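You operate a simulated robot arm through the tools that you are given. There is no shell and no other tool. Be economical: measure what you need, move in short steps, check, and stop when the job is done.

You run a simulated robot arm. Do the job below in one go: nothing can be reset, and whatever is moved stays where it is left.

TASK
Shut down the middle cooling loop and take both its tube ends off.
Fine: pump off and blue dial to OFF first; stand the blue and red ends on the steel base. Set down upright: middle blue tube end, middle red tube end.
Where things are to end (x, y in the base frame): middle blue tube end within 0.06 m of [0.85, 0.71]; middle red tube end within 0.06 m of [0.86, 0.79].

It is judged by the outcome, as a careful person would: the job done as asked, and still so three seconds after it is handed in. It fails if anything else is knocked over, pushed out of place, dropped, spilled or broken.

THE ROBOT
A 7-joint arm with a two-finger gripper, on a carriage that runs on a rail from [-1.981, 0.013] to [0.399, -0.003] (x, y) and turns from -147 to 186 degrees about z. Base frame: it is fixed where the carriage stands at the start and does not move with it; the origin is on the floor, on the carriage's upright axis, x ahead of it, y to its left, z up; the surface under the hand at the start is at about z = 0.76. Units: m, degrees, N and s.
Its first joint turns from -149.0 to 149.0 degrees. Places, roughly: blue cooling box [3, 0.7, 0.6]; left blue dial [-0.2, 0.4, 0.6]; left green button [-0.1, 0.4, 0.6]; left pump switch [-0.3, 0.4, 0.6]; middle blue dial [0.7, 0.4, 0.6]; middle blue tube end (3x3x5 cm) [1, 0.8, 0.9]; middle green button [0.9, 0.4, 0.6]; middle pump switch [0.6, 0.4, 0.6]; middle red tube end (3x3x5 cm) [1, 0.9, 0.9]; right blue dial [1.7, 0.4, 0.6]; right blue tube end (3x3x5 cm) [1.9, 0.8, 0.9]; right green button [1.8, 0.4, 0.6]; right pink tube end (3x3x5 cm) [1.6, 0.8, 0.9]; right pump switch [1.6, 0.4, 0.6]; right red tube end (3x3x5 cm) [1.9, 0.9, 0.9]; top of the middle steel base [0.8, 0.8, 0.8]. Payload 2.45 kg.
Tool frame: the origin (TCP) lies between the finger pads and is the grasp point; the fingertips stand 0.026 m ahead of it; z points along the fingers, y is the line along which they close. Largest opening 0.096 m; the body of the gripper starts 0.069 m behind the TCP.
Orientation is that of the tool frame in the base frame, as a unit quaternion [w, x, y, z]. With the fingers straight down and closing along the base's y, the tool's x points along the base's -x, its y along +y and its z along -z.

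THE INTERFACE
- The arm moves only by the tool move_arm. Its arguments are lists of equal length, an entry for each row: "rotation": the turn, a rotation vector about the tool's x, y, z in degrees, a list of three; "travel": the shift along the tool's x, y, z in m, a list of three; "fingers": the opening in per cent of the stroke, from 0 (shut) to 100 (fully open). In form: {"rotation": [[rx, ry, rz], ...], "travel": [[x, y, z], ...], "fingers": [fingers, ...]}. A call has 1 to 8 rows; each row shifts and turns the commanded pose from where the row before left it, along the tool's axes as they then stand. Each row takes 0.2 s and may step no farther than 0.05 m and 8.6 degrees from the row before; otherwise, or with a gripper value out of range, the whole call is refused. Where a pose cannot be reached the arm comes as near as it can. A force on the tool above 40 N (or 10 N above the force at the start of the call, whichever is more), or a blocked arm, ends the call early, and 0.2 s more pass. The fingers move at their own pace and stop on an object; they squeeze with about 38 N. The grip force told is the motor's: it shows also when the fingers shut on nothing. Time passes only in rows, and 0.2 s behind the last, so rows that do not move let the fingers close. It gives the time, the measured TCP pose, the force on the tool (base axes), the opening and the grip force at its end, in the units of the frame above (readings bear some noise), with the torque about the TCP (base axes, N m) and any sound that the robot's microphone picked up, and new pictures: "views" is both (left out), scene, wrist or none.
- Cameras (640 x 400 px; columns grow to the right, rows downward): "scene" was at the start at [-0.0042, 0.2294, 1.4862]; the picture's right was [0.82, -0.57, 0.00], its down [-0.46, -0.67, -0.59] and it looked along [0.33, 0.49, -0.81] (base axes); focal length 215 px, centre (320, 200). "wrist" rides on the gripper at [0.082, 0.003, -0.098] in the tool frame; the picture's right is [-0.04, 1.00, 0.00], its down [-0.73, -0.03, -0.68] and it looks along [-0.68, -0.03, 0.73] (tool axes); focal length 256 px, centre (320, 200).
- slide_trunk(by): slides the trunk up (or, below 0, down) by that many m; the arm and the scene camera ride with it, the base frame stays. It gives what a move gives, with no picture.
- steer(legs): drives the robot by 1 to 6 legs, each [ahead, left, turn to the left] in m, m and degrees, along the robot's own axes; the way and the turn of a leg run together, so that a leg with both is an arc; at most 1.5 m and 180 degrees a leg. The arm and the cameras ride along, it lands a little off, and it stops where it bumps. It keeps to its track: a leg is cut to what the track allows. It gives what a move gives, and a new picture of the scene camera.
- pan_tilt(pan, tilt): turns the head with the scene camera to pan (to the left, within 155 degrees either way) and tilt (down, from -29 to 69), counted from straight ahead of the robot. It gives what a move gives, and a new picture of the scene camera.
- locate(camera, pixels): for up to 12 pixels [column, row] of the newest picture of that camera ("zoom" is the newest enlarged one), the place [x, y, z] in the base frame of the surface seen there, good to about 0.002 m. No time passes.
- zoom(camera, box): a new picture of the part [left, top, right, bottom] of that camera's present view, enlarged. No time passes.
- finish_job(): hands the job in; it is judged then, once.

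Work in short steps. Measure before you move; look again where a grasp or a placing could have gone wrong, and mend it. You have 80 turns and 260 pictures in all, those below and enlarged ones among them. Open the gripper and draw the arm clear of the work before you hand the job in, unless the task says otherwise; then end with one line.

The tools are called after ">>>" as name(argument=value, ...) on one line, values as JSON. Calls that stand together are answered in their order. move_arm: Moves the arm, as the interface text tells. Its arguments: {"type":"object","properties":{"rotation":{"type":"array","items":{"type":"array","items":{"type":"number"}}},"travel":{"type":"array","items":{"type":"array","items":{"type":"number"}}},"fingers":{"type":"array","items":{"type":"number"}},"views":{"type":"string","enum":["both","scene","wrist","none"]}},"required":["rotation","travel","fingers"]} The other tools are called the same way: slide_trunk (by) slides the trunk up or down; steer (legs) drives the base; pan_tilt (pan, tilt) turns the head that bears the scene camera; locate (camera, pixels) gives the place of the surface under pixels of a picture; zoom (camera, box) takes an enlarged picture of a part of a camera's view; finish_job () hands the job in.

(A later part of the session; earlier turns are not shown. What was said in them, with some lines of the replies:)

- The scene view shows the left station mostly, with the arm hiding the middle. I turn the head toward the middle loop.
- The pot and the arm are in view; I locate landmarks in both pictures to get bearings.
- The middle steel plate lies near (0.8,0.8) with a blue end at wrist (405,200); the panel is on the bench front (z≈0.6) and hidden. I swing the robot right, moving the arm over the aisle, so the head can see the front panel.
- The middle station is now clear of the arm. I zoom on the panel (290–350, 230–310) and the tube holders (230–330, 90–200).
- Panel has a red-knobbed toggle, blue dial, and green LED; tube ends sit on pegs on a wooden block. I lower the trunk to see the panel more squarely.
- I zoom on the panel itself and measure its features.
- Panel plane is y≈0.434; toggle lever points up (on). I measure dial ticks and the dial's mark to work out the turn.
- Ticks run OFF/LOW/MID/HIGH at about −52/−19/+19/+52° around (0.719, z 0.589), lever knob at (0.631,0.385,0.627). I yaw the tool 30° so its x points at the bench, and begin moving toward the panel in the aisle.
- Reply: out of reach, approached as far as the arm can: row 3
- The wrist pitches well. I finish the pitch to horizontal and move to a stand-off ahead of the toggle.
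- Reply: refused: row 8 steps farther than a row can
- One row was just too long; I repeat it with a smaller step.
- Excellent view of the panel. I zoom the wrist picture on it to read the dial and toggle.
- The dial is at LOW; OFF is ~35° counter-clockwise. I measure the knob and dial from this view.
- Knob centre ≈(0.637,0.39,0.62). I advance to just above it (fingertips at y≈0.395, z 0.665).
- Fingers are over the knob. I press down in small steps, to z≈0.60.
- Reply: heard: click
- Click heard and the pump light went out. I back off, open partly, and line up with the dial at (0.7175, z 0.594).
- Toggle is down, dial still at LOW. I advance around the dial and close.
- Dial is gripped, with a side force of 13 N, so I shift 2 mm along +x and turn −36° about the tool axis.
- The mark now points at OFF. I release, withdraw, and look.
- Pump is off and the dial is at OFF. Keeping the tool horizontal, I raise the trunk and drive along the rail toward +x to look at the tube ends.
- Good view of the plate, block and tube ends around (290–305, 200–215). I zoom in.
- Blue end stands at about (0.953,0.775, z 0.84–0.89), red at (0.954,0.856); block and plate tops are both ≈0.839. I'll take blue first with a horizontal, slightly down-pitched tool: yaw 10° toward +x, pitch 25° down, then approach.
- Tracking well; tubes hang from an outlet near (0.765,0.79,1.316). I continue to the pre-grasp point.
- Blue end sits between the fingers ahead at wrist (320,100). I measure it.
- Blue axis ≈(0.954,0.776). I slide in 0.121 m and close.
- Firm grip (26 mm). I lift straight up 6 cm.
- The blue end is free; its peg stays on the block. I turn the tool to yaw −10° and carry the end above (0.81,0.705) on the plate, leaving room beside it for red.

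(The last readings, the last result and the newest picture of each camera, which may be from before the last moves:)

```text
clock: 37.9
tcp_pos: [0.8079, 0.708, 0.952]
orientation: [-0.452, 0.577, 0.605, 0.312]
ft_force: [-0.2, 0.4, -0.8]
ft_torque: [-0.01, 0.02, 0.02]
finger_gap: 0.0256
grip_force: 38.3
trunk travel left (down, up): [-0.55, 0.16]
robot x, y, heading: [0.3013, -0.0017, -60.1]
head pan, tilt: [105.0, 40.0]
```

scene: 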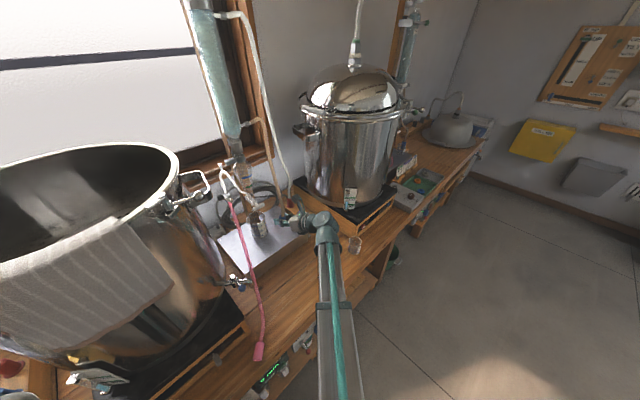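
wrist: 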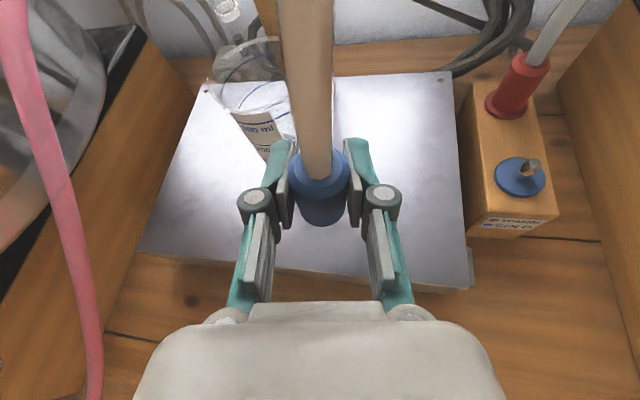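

The tilted-axis yaw left an 8–9° roll (tool y drops by 0.144), so I correct it to bring the end upright again, then lower to just above the plate.

>>> move_arm(rotation=[[0, -0.8, -4.5], [0, -0.7, -4.5], [0, 0, 0], [0, 0, 0]], travel=[[0, 0, 0], [0, 0, 0], [-0.0317, 0, 0.0148], [-0.0317, 0, 0.0148]], fingers=[15, 15, 15, 15], views="both")

>>> zoom(camera="scene", box=[220, 150, 340, 250])

```text
clock: 38.9
tcp_pos: [0.8075, 0.7084, 0.8821]
orientation: [-0.418, 0.532, 0.654, 0.339]
ft_force: [-0.6, 0.7, -0.6]
ft_torque: [-0.02, -0.01, 0.01]
finger_gap: 0.026
grip_force: 37.7
trunk travel left (down, up): [-0.55, 0.16]
robot x, y, heading: [0.3005, -0.0042, -60.2]
head pan, tilt: [105.0, 40.0]
```

scene: 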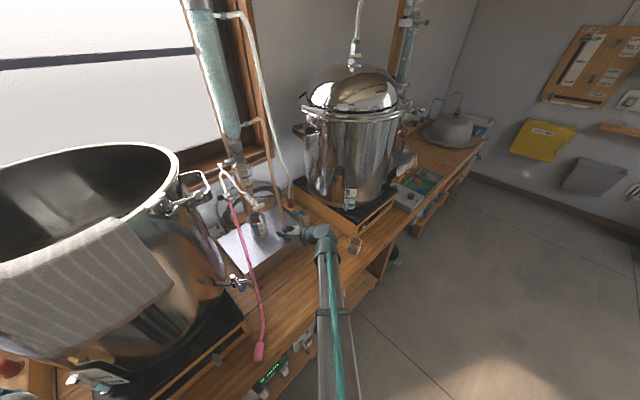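
wrist: 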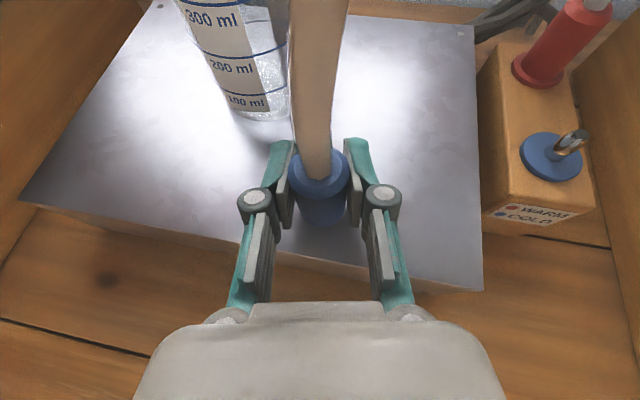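

```text
4.00 times, centred on (280, 200) of scene
```

zoom: 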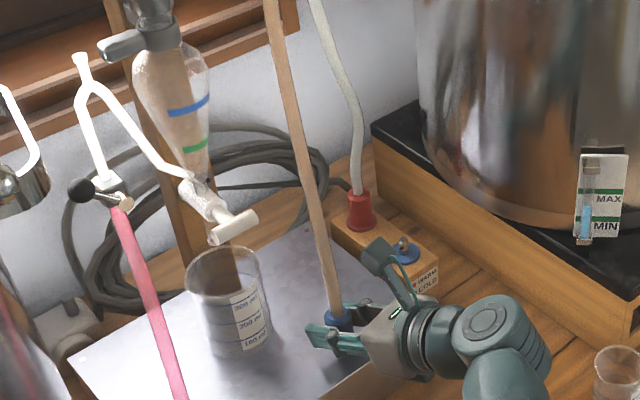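

Upright now at z 0.882. I lower in 4 mm steps watching the force.

>>> move_arm(rotation=[[0, 0, 0], [0, 0, 0], [0, 0, 0], [0, 0, 0]], travel=[[-0.0036, 0, 0.0017], [-0.0036, 0, 0.0017], [-0.0036, 0, 0.0017], [-0.0027, 0, 0.0013]], fingers=[15, 15, 15, 15], views="wrist")

```text
clock: 39.9
tcp_pos: [0.8087, 0.7083, 0.8656]
orientation: [-0.418, 0.532, 0.654, 0.338]
ft_force: [0.1, 0.4, -0.7]
ft_torque: [-0.02, -0.03, 0.0]
finger_gap: 0.0259
grip_force: 38.1
trunk travel left (down, up): [-0.55, 0.16]
robot x, y, heading: [0.3042, -0.0003, -60.2]
head pan, tilt: [105.0, 40.0]
```

wrist: 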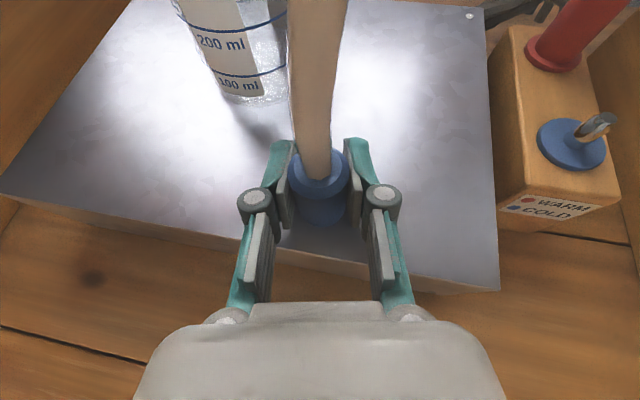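

No contact yet; I lower further in 2 mm steps.

>>> move_arm(rotation=[[0, 0, 0], [0, 0, 0], [0, 0, 0]], travel=[[-0.0018, 0, 0.00085], [-0.0018, 0, 0.00085], [0, 0, 0]], fingers=[15, 15, 15], views="none")

>>> zoom(camera="wrist", box=[240, 120, 400, 240])

```text
clock: 40.6
tcp_pos: [0.8086, 0.7084, 0.8653]
orientation: [-0.419, 0.531, 0.653, 0.34]
ft_force: [3.9, 3.5, 21.2]
ft_torque: [-0.04, 0.06, 0.02]
finger_gap: 0.0259
grip_force: 38.0
trunk travel left (down, up): [-0.55, 0.16]
robot x, y, heading: [0.3001, -0.0042, -59.9]
head pan, tilt: [105.0, 40.0]
```

```text
3.33 times, centred on (320, 180) of wrist
```

zoom: 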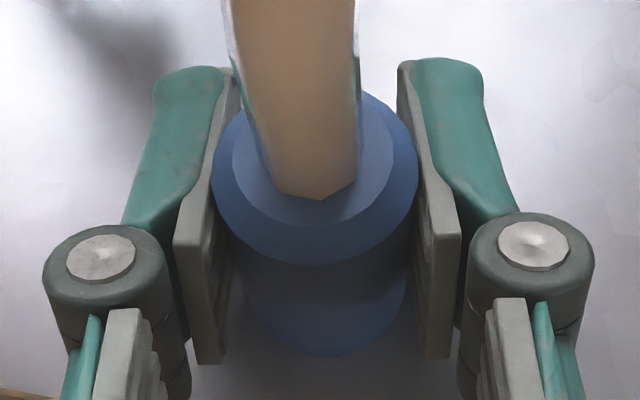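

Contact (21 N). I relax the push 3 mm, open, and back out along the tool axis.

>>> move_arm(rotation=[[0, 0, 0], [0, 0, 0], [0, 0, 0], [0, 0, 0], [0, 0, 0], [0, 0, 0], [0, 0, 0]], travel=[[0.0027, 0, -0.0013], [0, 0, 0], [0, 0, 0], [0, 0, -0.02], [0, 0, -0.035], [0, 0, -0.04], [0, 0, -0.04]], fingers=[15, 55, 55, 55, 55, 55, 55], views="both")

```text
clock: 42.2
tcp_pos: [0.8336, 0.5897, 0.9218]
orientation: [-0.418, 0.532, 0.655, 0.338]
ft_force: [0.0, -0.3, -0.8]
ft_torque: [0.02, -0.02, -0.03]
finger_gap: 0.0528
grip_force: 0.0
trunk travel left (down, up): [-0.55, 0.16]
robot x, y, heading: [0.297, -0.0024, -60.2]
head pan, tilt: [105.0, 40.0]
```

scene: 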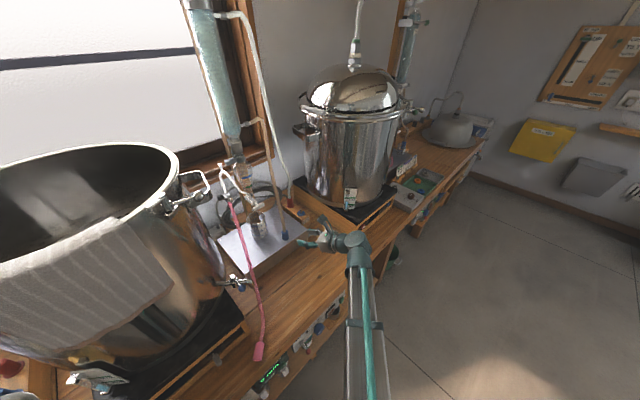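
wrist: 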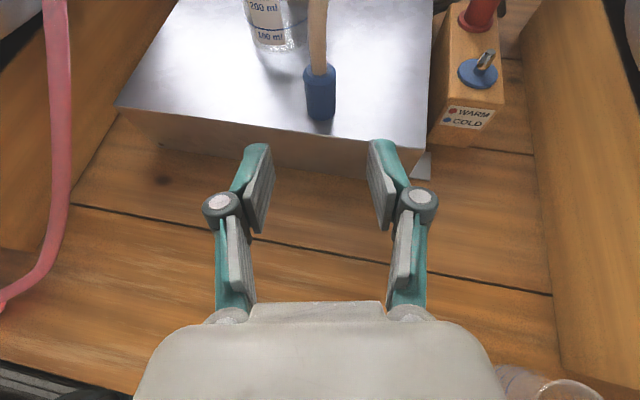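

Blue stands upright on the plate. Now I yaw about the true vertical by −24° and move to the pre-grasp for red at (0.93,0.742,0.923).

>>> move_arm(rotation=[[-7.25, 0, 3.38], [-7.25, 0, 3.38], [-7.25, 0, 3.38], [0, 0, 0], [0, 0, 0], [0, 0, 0], [0, 0, 0]], travel=[[0, 0, 0], [0, 0, 0], [0, 0, 0], [0.0181, 0.0156, 0.0381], [0.0181, 0.0156, 0.0381], [0.0181, 0.0156, 0.0381], [0.0181, 0.0156, 0.0381]], fingers=[55, 55, 55, 55, 55, 55, 55], views="wrist")

>>> zoom(camera="wrist", box=[160, 0, 480, 200])

```text
clock: 43.9
tcp_pos: [0.9301, 0.7415, 0.9238]
orientation: [-0.338, 0.656, 0.529, 0.418]
ft_force: [-0.2, -0.3, -0.6]
ft_torque: [0.02, -0.01, 0.02]
finger_gap: 0.053
grip_force: 0.0
trunk travel left (down, up): [-0.55, 0.16]
robot x, y, heading: [0.3051, -0.0011, -60.0]
head pan, tilt: [105.0, 40.0]
```

wrist: 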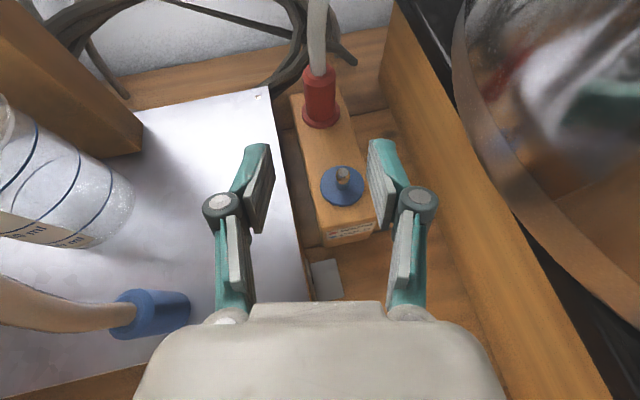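

```text
2.00 times, centred on (320, 100) of wrist
```

zoom: 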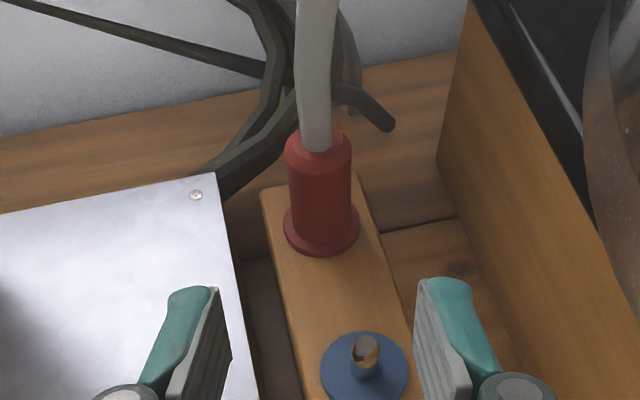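

Blue still stands (verticals radiate from about (320,303) in this view). I measure red.

>>> locate(camera="zoom", pixels=[[320, 160], [320, 185], [321, 220], [321, 245], [295, 190], [348, 190], [365, 345], [365, 375]])

```text
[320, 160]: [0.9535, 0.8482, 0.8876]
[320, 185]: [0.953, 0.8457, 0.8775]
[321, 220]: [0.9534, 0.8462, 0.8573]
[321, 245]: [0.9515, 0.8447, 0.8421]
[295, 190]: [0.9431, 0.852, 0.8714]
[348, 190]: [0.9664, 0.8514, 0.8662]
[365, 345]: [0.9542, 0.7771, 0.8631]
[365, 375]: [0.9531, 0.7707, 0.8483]
```

Red axis ≈(0.9545,0.859). I slide in 0.132 m and close.

>>> move_arm(rotation=[[0, 0, 0], [0, 0, 0], [0, 0, 0], [0, 0, 0], [0, 0, 0], [0, 0, 0], [0, 0, 0]], travel=[[0, 0, 0.0441], [0, 0, 0.0441], [0, 0, 0.0441], [0, 0, 0], [0, 0, 0], [0, 0, 0], [0, 0, 0]], fingers=[55, 55, 55, 55, 15, 15, 15], views="both")

```text
clock: 45.5
tcp_pos: [0.9551, 0.8577, 0.8666]
orientation: [-0.338, 0.657, 0.53, 0.417]
ft_force: [0.3, 0.4, -0.1]
ft_torque: [-0.01, 0.01, 0.04]
finger_gap: 0.0262
grip_force: 37.9
trunk travel left (down, up): [-0.55, 0.16]
robot x, y, heading: [0.3022, -0.0016, -60.0]
head pan, tilt: [105.0, 40.0]
```

scene: 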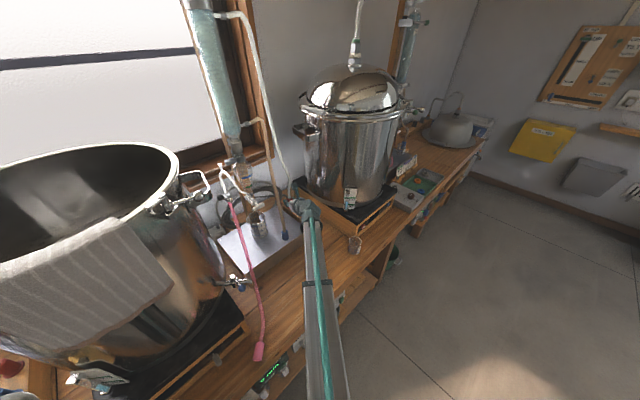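
wrist: 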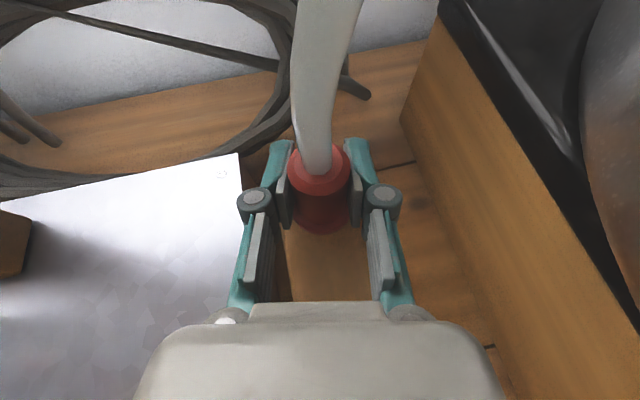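

Gripped. I lift 6 cm, shift to (0.92,0.82), and yaw back to 0° about the vertical.

>>> move_arm(rotation=[[0, 0, 0], [0, 0, 0], [0, 0, 0], [0, 0, 0], [0, 0, 0], [0, 0, 0], [5.44, 0, -2.54], [5.44, 0, -2.54]], travel=[[0.0136, 0, -0.0063], [0.0136, 0, -0.0063], [0.0136, 0, -0.0063], [0.0136, 0, -0.0063], [-0.0094, -0.0132, -0.0202], [-0.0094, -0.0132, -0.0202], [0, 0, 0], [0, 0, 0]], fingers=[15, 15, 15, 15, 15, 15, 15, 15], views="both")

>>> zoom(camera="scene", box=[220, 110, 350, 250])

```text
clock: 47.2
tcp_pos: [0.9197, 0.8205, 0.9276]
orientation: [-0.381, 0.597, 0.595, 0.38]
ft_force: [0.4, -1.2, -0.5]
ft_torque: [0.01, -0.01, 0.0]
finger_gap: 0.0261
grip_force: 38.2
trunk travel left (down, up): [-0.55, 0.16]
robot x, y, heading: [0.3032, -0.0031, -59.9]
head pan, tilt: [105.0, 40.0]
```

scene: 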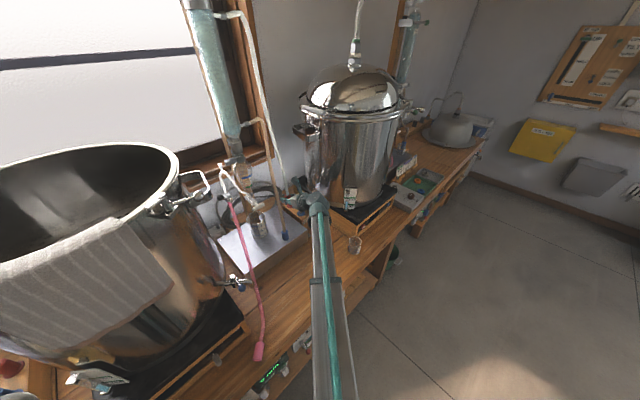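
wrist: 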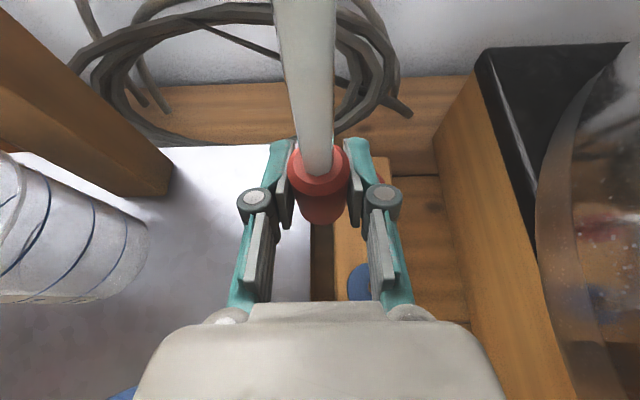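

```text
2.86 times, centred on (285, 180) of scene
```

zoom: 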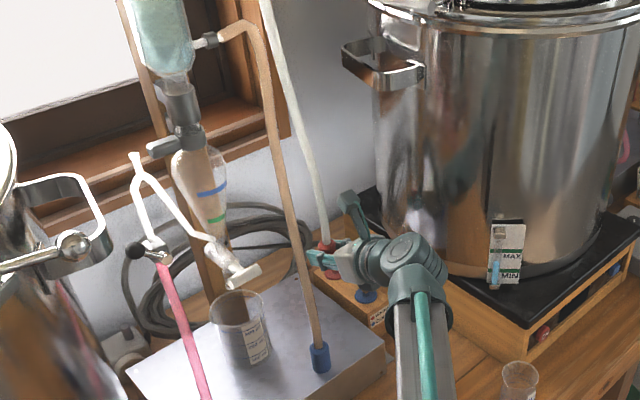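

Clear of the block with blue still standing. I move to above (0.88,0.80) at yaw −15° and lower to z≈0.88.

>>> move_arm(rotation=[[0, 0, 0], [6.8, 0, -3.17], [6.8, 0, -3.17], [0, 0, 0], [0, 0, 0], [0, 0, 0]], travel=[[-0.0044, -0.02, -0.0093], [0, 0, 0], [0, 0, 0], [-0.0021, -0.022, -0.0045], [-0.0213, 0, 0.00995], [-0.0213, 0, 0.00995]], fingers=[15, 15, 15, 15, 15, 15], views="both")

>>> zoom(camera="scene", box=[220, 150, 340, 250])

```text
clock: 48.6
tcp_pos: [0.8805, 0.7999, 0.8785]
orientation: [-0.426, 0.515, 0.668, 0.327]
ft_force: [1.0, 0.0, -1.1]
ft_torque: [0.01, -0.01, 0.02]
finger_gap: 0.026
grip_force: 38.3
trunk travel left (down, up): [-0.55, 0.16]
robot x, y, heading: [0.3, 0.0001, -60.3]
head pan, tilt: [105.0, 40.0]
```

scene: 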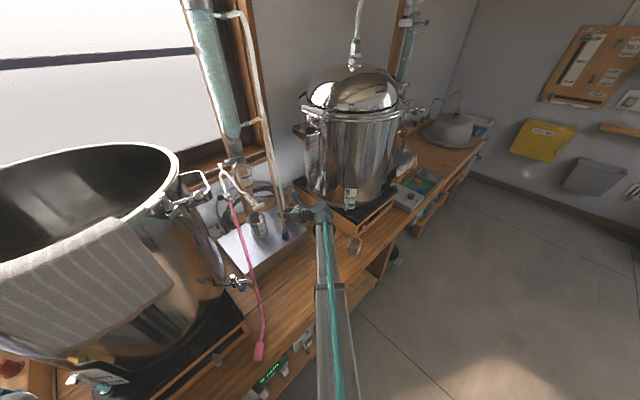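
wrist: 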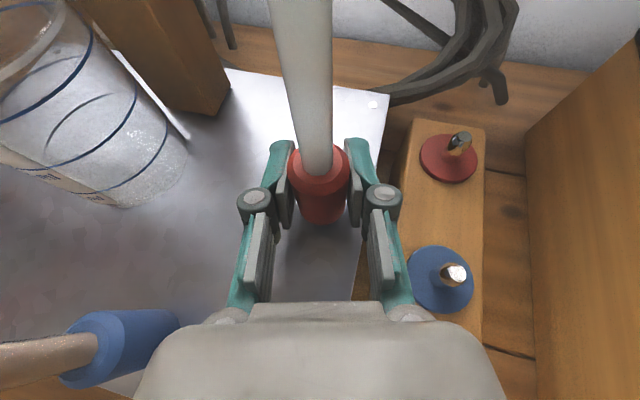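

```text
4.00 times, centred on (280, 200) of scene
```

zoom: 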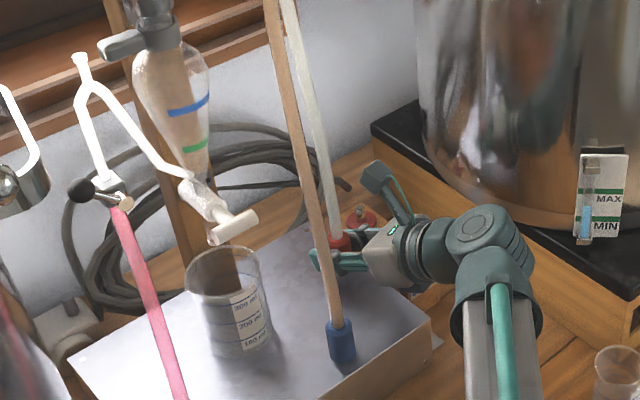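

Red hangs over the plate with blue clear. I lower until contact.

>>> move_arm(rotation=[[0, 0, 0], [0, 0, 0], [0, 0, 0], [0, 0, 0], [0, 0, 0], [0, 0, 0]], travel=[[-0.0036, 0, 0.0017], [-0.0036, 0, 0.0017], [-0.0036, 0, 0.0017], [-0.0018, 0, 0.00085], [-0.0018, 0, 0.00085], [0, 0, 0]], fingers=[15, 15, 15, 15, 15, 15], views="none")

```text
clock: 50.0
tcp_pos: [0.8792, 0.7998, 0.8637]
orientation: [-0.426, 0.514, 0.669, 0.327]
ft_force: [0.3, 1.0, 0.1]
ft_torque: [0.02, 0.02, -0.01]
finger_gap: 0.0261
grip_force: 37.9
trunk travel left (down, up): [-0.55, 0.16]
robot x, y, heading: [0.2994, -0.001, -60.0]
head pan, tilt: [105.0, 40.0]
```

Not yet touching; a little lower.

>>> move_arm(rotation=[[0, 0, 0], [0, 0, 0], [0, 0, 0]], travel=[[-0.0014, 0, 0.00065], [-0.0014, 0, 0.00065], [0, 0, 0]], fingers=[15, 15, 15], views="none")

```text
clock: 50.9
tcp_pos: [0.8798, 0.8004, 0.8634]
orientation: [-0.427, 0.514, 0.667, 0.329]
ft_force: [2.6, 1.4, 9.6]
ft_torque: [0.0, 0.03, 0.01]
finger_gap: 0.026
grip_force: 37.8
trunk travel left (down, up): [-0.55, 0.16]
robot x, y, heading: [0.3017, -0.0015, -60.1]
head pan, tilt: [105.0, 40.0]
```

Contact (≈10 N). I relax slightly, open, and back out along the tool axis.

>>> move_arm(rotation=[[0, 0, 0], [0, 0, 0], [0, 0, 0], [0, 0, 0], [0, 0, 0], [0, 0, 0], [0, 0, 0]], travel=[[0.0012, 0, -0.0006], [0, 0, 0], [0, 0, 0], [0, 0, -0.02], [0, 0, -0.035], [0, 0, -0.04], [0, 0, -0.04]], fingers=[15, 50, 50, 50, 50, 50, 50], views="both")

>>> zoom(camera="scene", box=[220, 150, 340, 250])

```text
clock: 52.5
tcp_pos: [0.9116, 0.6805, 0.92]
orientation: [-0.427, 0.514, 0.668, 0.328]
ft_force: [0.4, -0.6, -0.4]
ft_torque: [0.0, 0.02, -0.01]
finger_gap: 0.0483
grip_force: 0.2
trunk travel left (down, up): [-0.55, 0.16]
robot x, y, heading: [0.3011, -0.0024, -60.2]
head pan, tilt: [105.0, 40.0]
```

scene: 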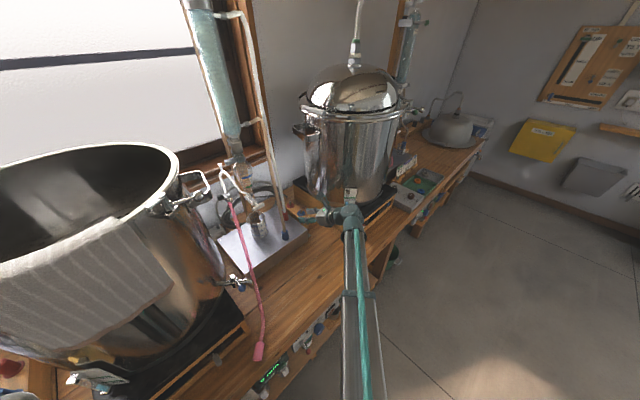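
wrist: 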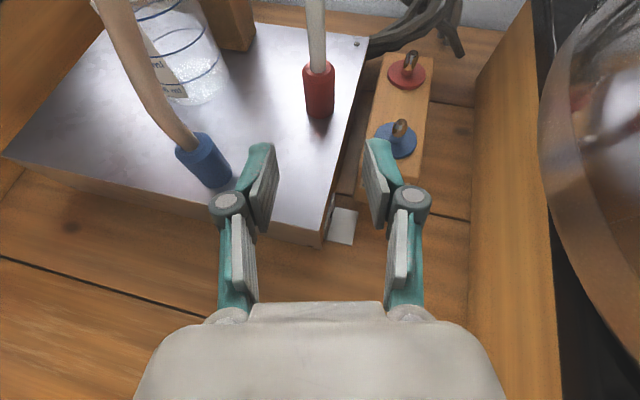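

```text
4.00 times, centred on (280, 200) of scene
```

zoom: 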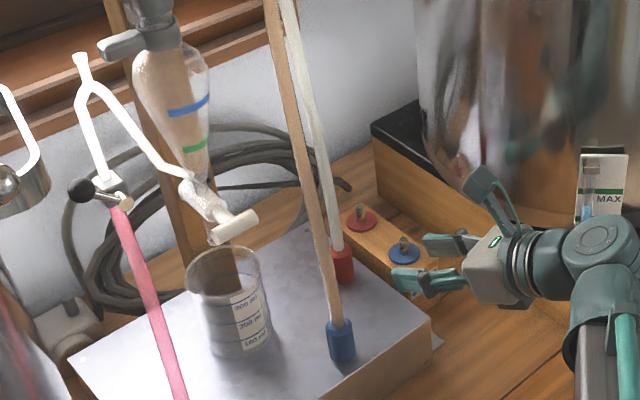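

Both ends stand upright, gripper clear. I withdraw the arm over the aisle and recheck positions and panel.

>>> move_arm(rotation=[[0, 0, 0], [0, 0, 0], [0, 0, 0], [0, 0, 0], [0, 0, 0], [0, 0, 0], [0, 0, 0]], travel=[[0, -0.01, -0.045], [0, -0.01, -0.045], [0, -0.01, -0.045], [0, -0.01, -0.045], [0, -0.01, -0.045], [0, -0.01, -0.045], [0, -0.01, -0.045]], fingers=[50, 50, 50, 50, 50, 50, 50], views="scene")

>>> zoom(camera="scene", box=[220, 190, 340, 370])

>>> zoom(camera="scene", box=[220, 170, 340, 250])

>>> locate(camera="zoom", pixels=[[341, 290], [341, 305], [341, 325], [344, 215], [344, 230]])

```text
clock: 54.0
tcp_pos: [0.919, 0.3869, 1.0518]
orientation: [-0.426, 0.515, 0.668, 0.327]
ft_force: [-0.2, 0.0, -0.1]
ft_torque: [-0.01, -0.02, 0.03]
finger_gap: 0.0478
grip_force: 0.1
trunk travel left (down, up): [-0.55, 0.16]
robot x, y, heading: [0.3001, -0.0021, -60.0]
head pan, tilt: [105.0, 40.0]
```

scene: 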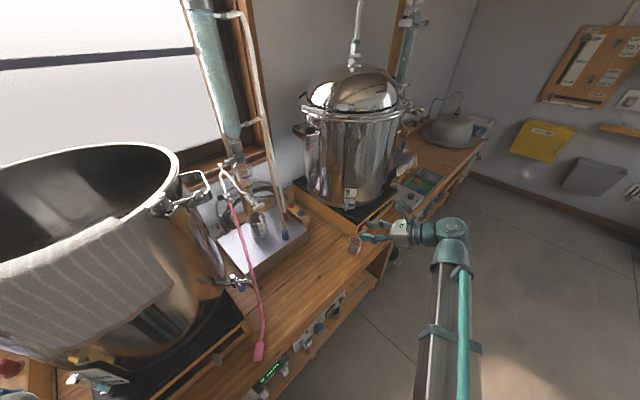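

```text
2.22 times, centred on (280, 280) of scene
```

zoom: 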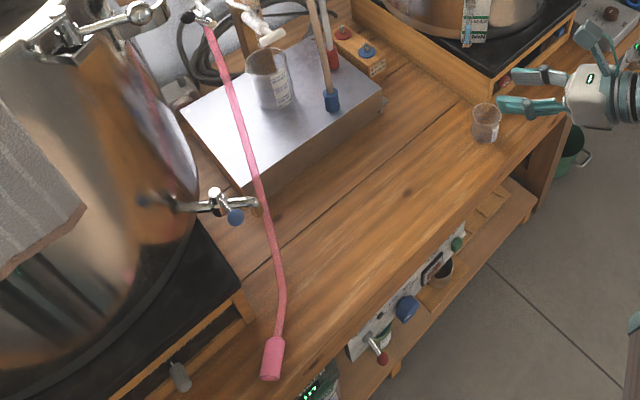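

```text
5.00 times, centred on (280, 210) of scene
```

zoom: 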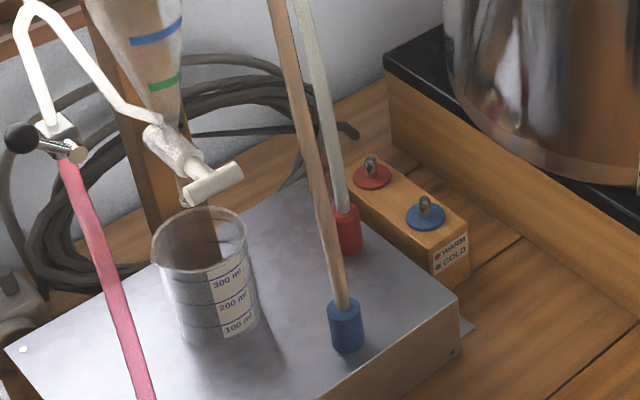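

```text
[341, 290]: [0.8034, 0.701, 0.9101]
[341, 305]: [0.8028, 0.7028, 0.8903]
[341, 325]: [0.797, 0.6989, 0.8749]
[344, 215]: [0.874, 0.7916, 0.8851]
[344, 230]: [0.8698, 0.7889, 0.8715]
```

Both ends stand upright within tolerance (blue ≈(0.807,0.707), red ≈(0.88,0.80)). The toggle is down and the dial is at OFF, and the arm is clear, so I hand in.

>>> finish_job()

```text
The job is handed in.
```

The middle cooling loop is shut down: the pump is off and the blue dial is at OFF. Both tube ends are off their pegs and stand upright on the steel base, blue at about (0.807, 0.707) and red at about (0.88, 0.80), both inside the 0.06 m limit.
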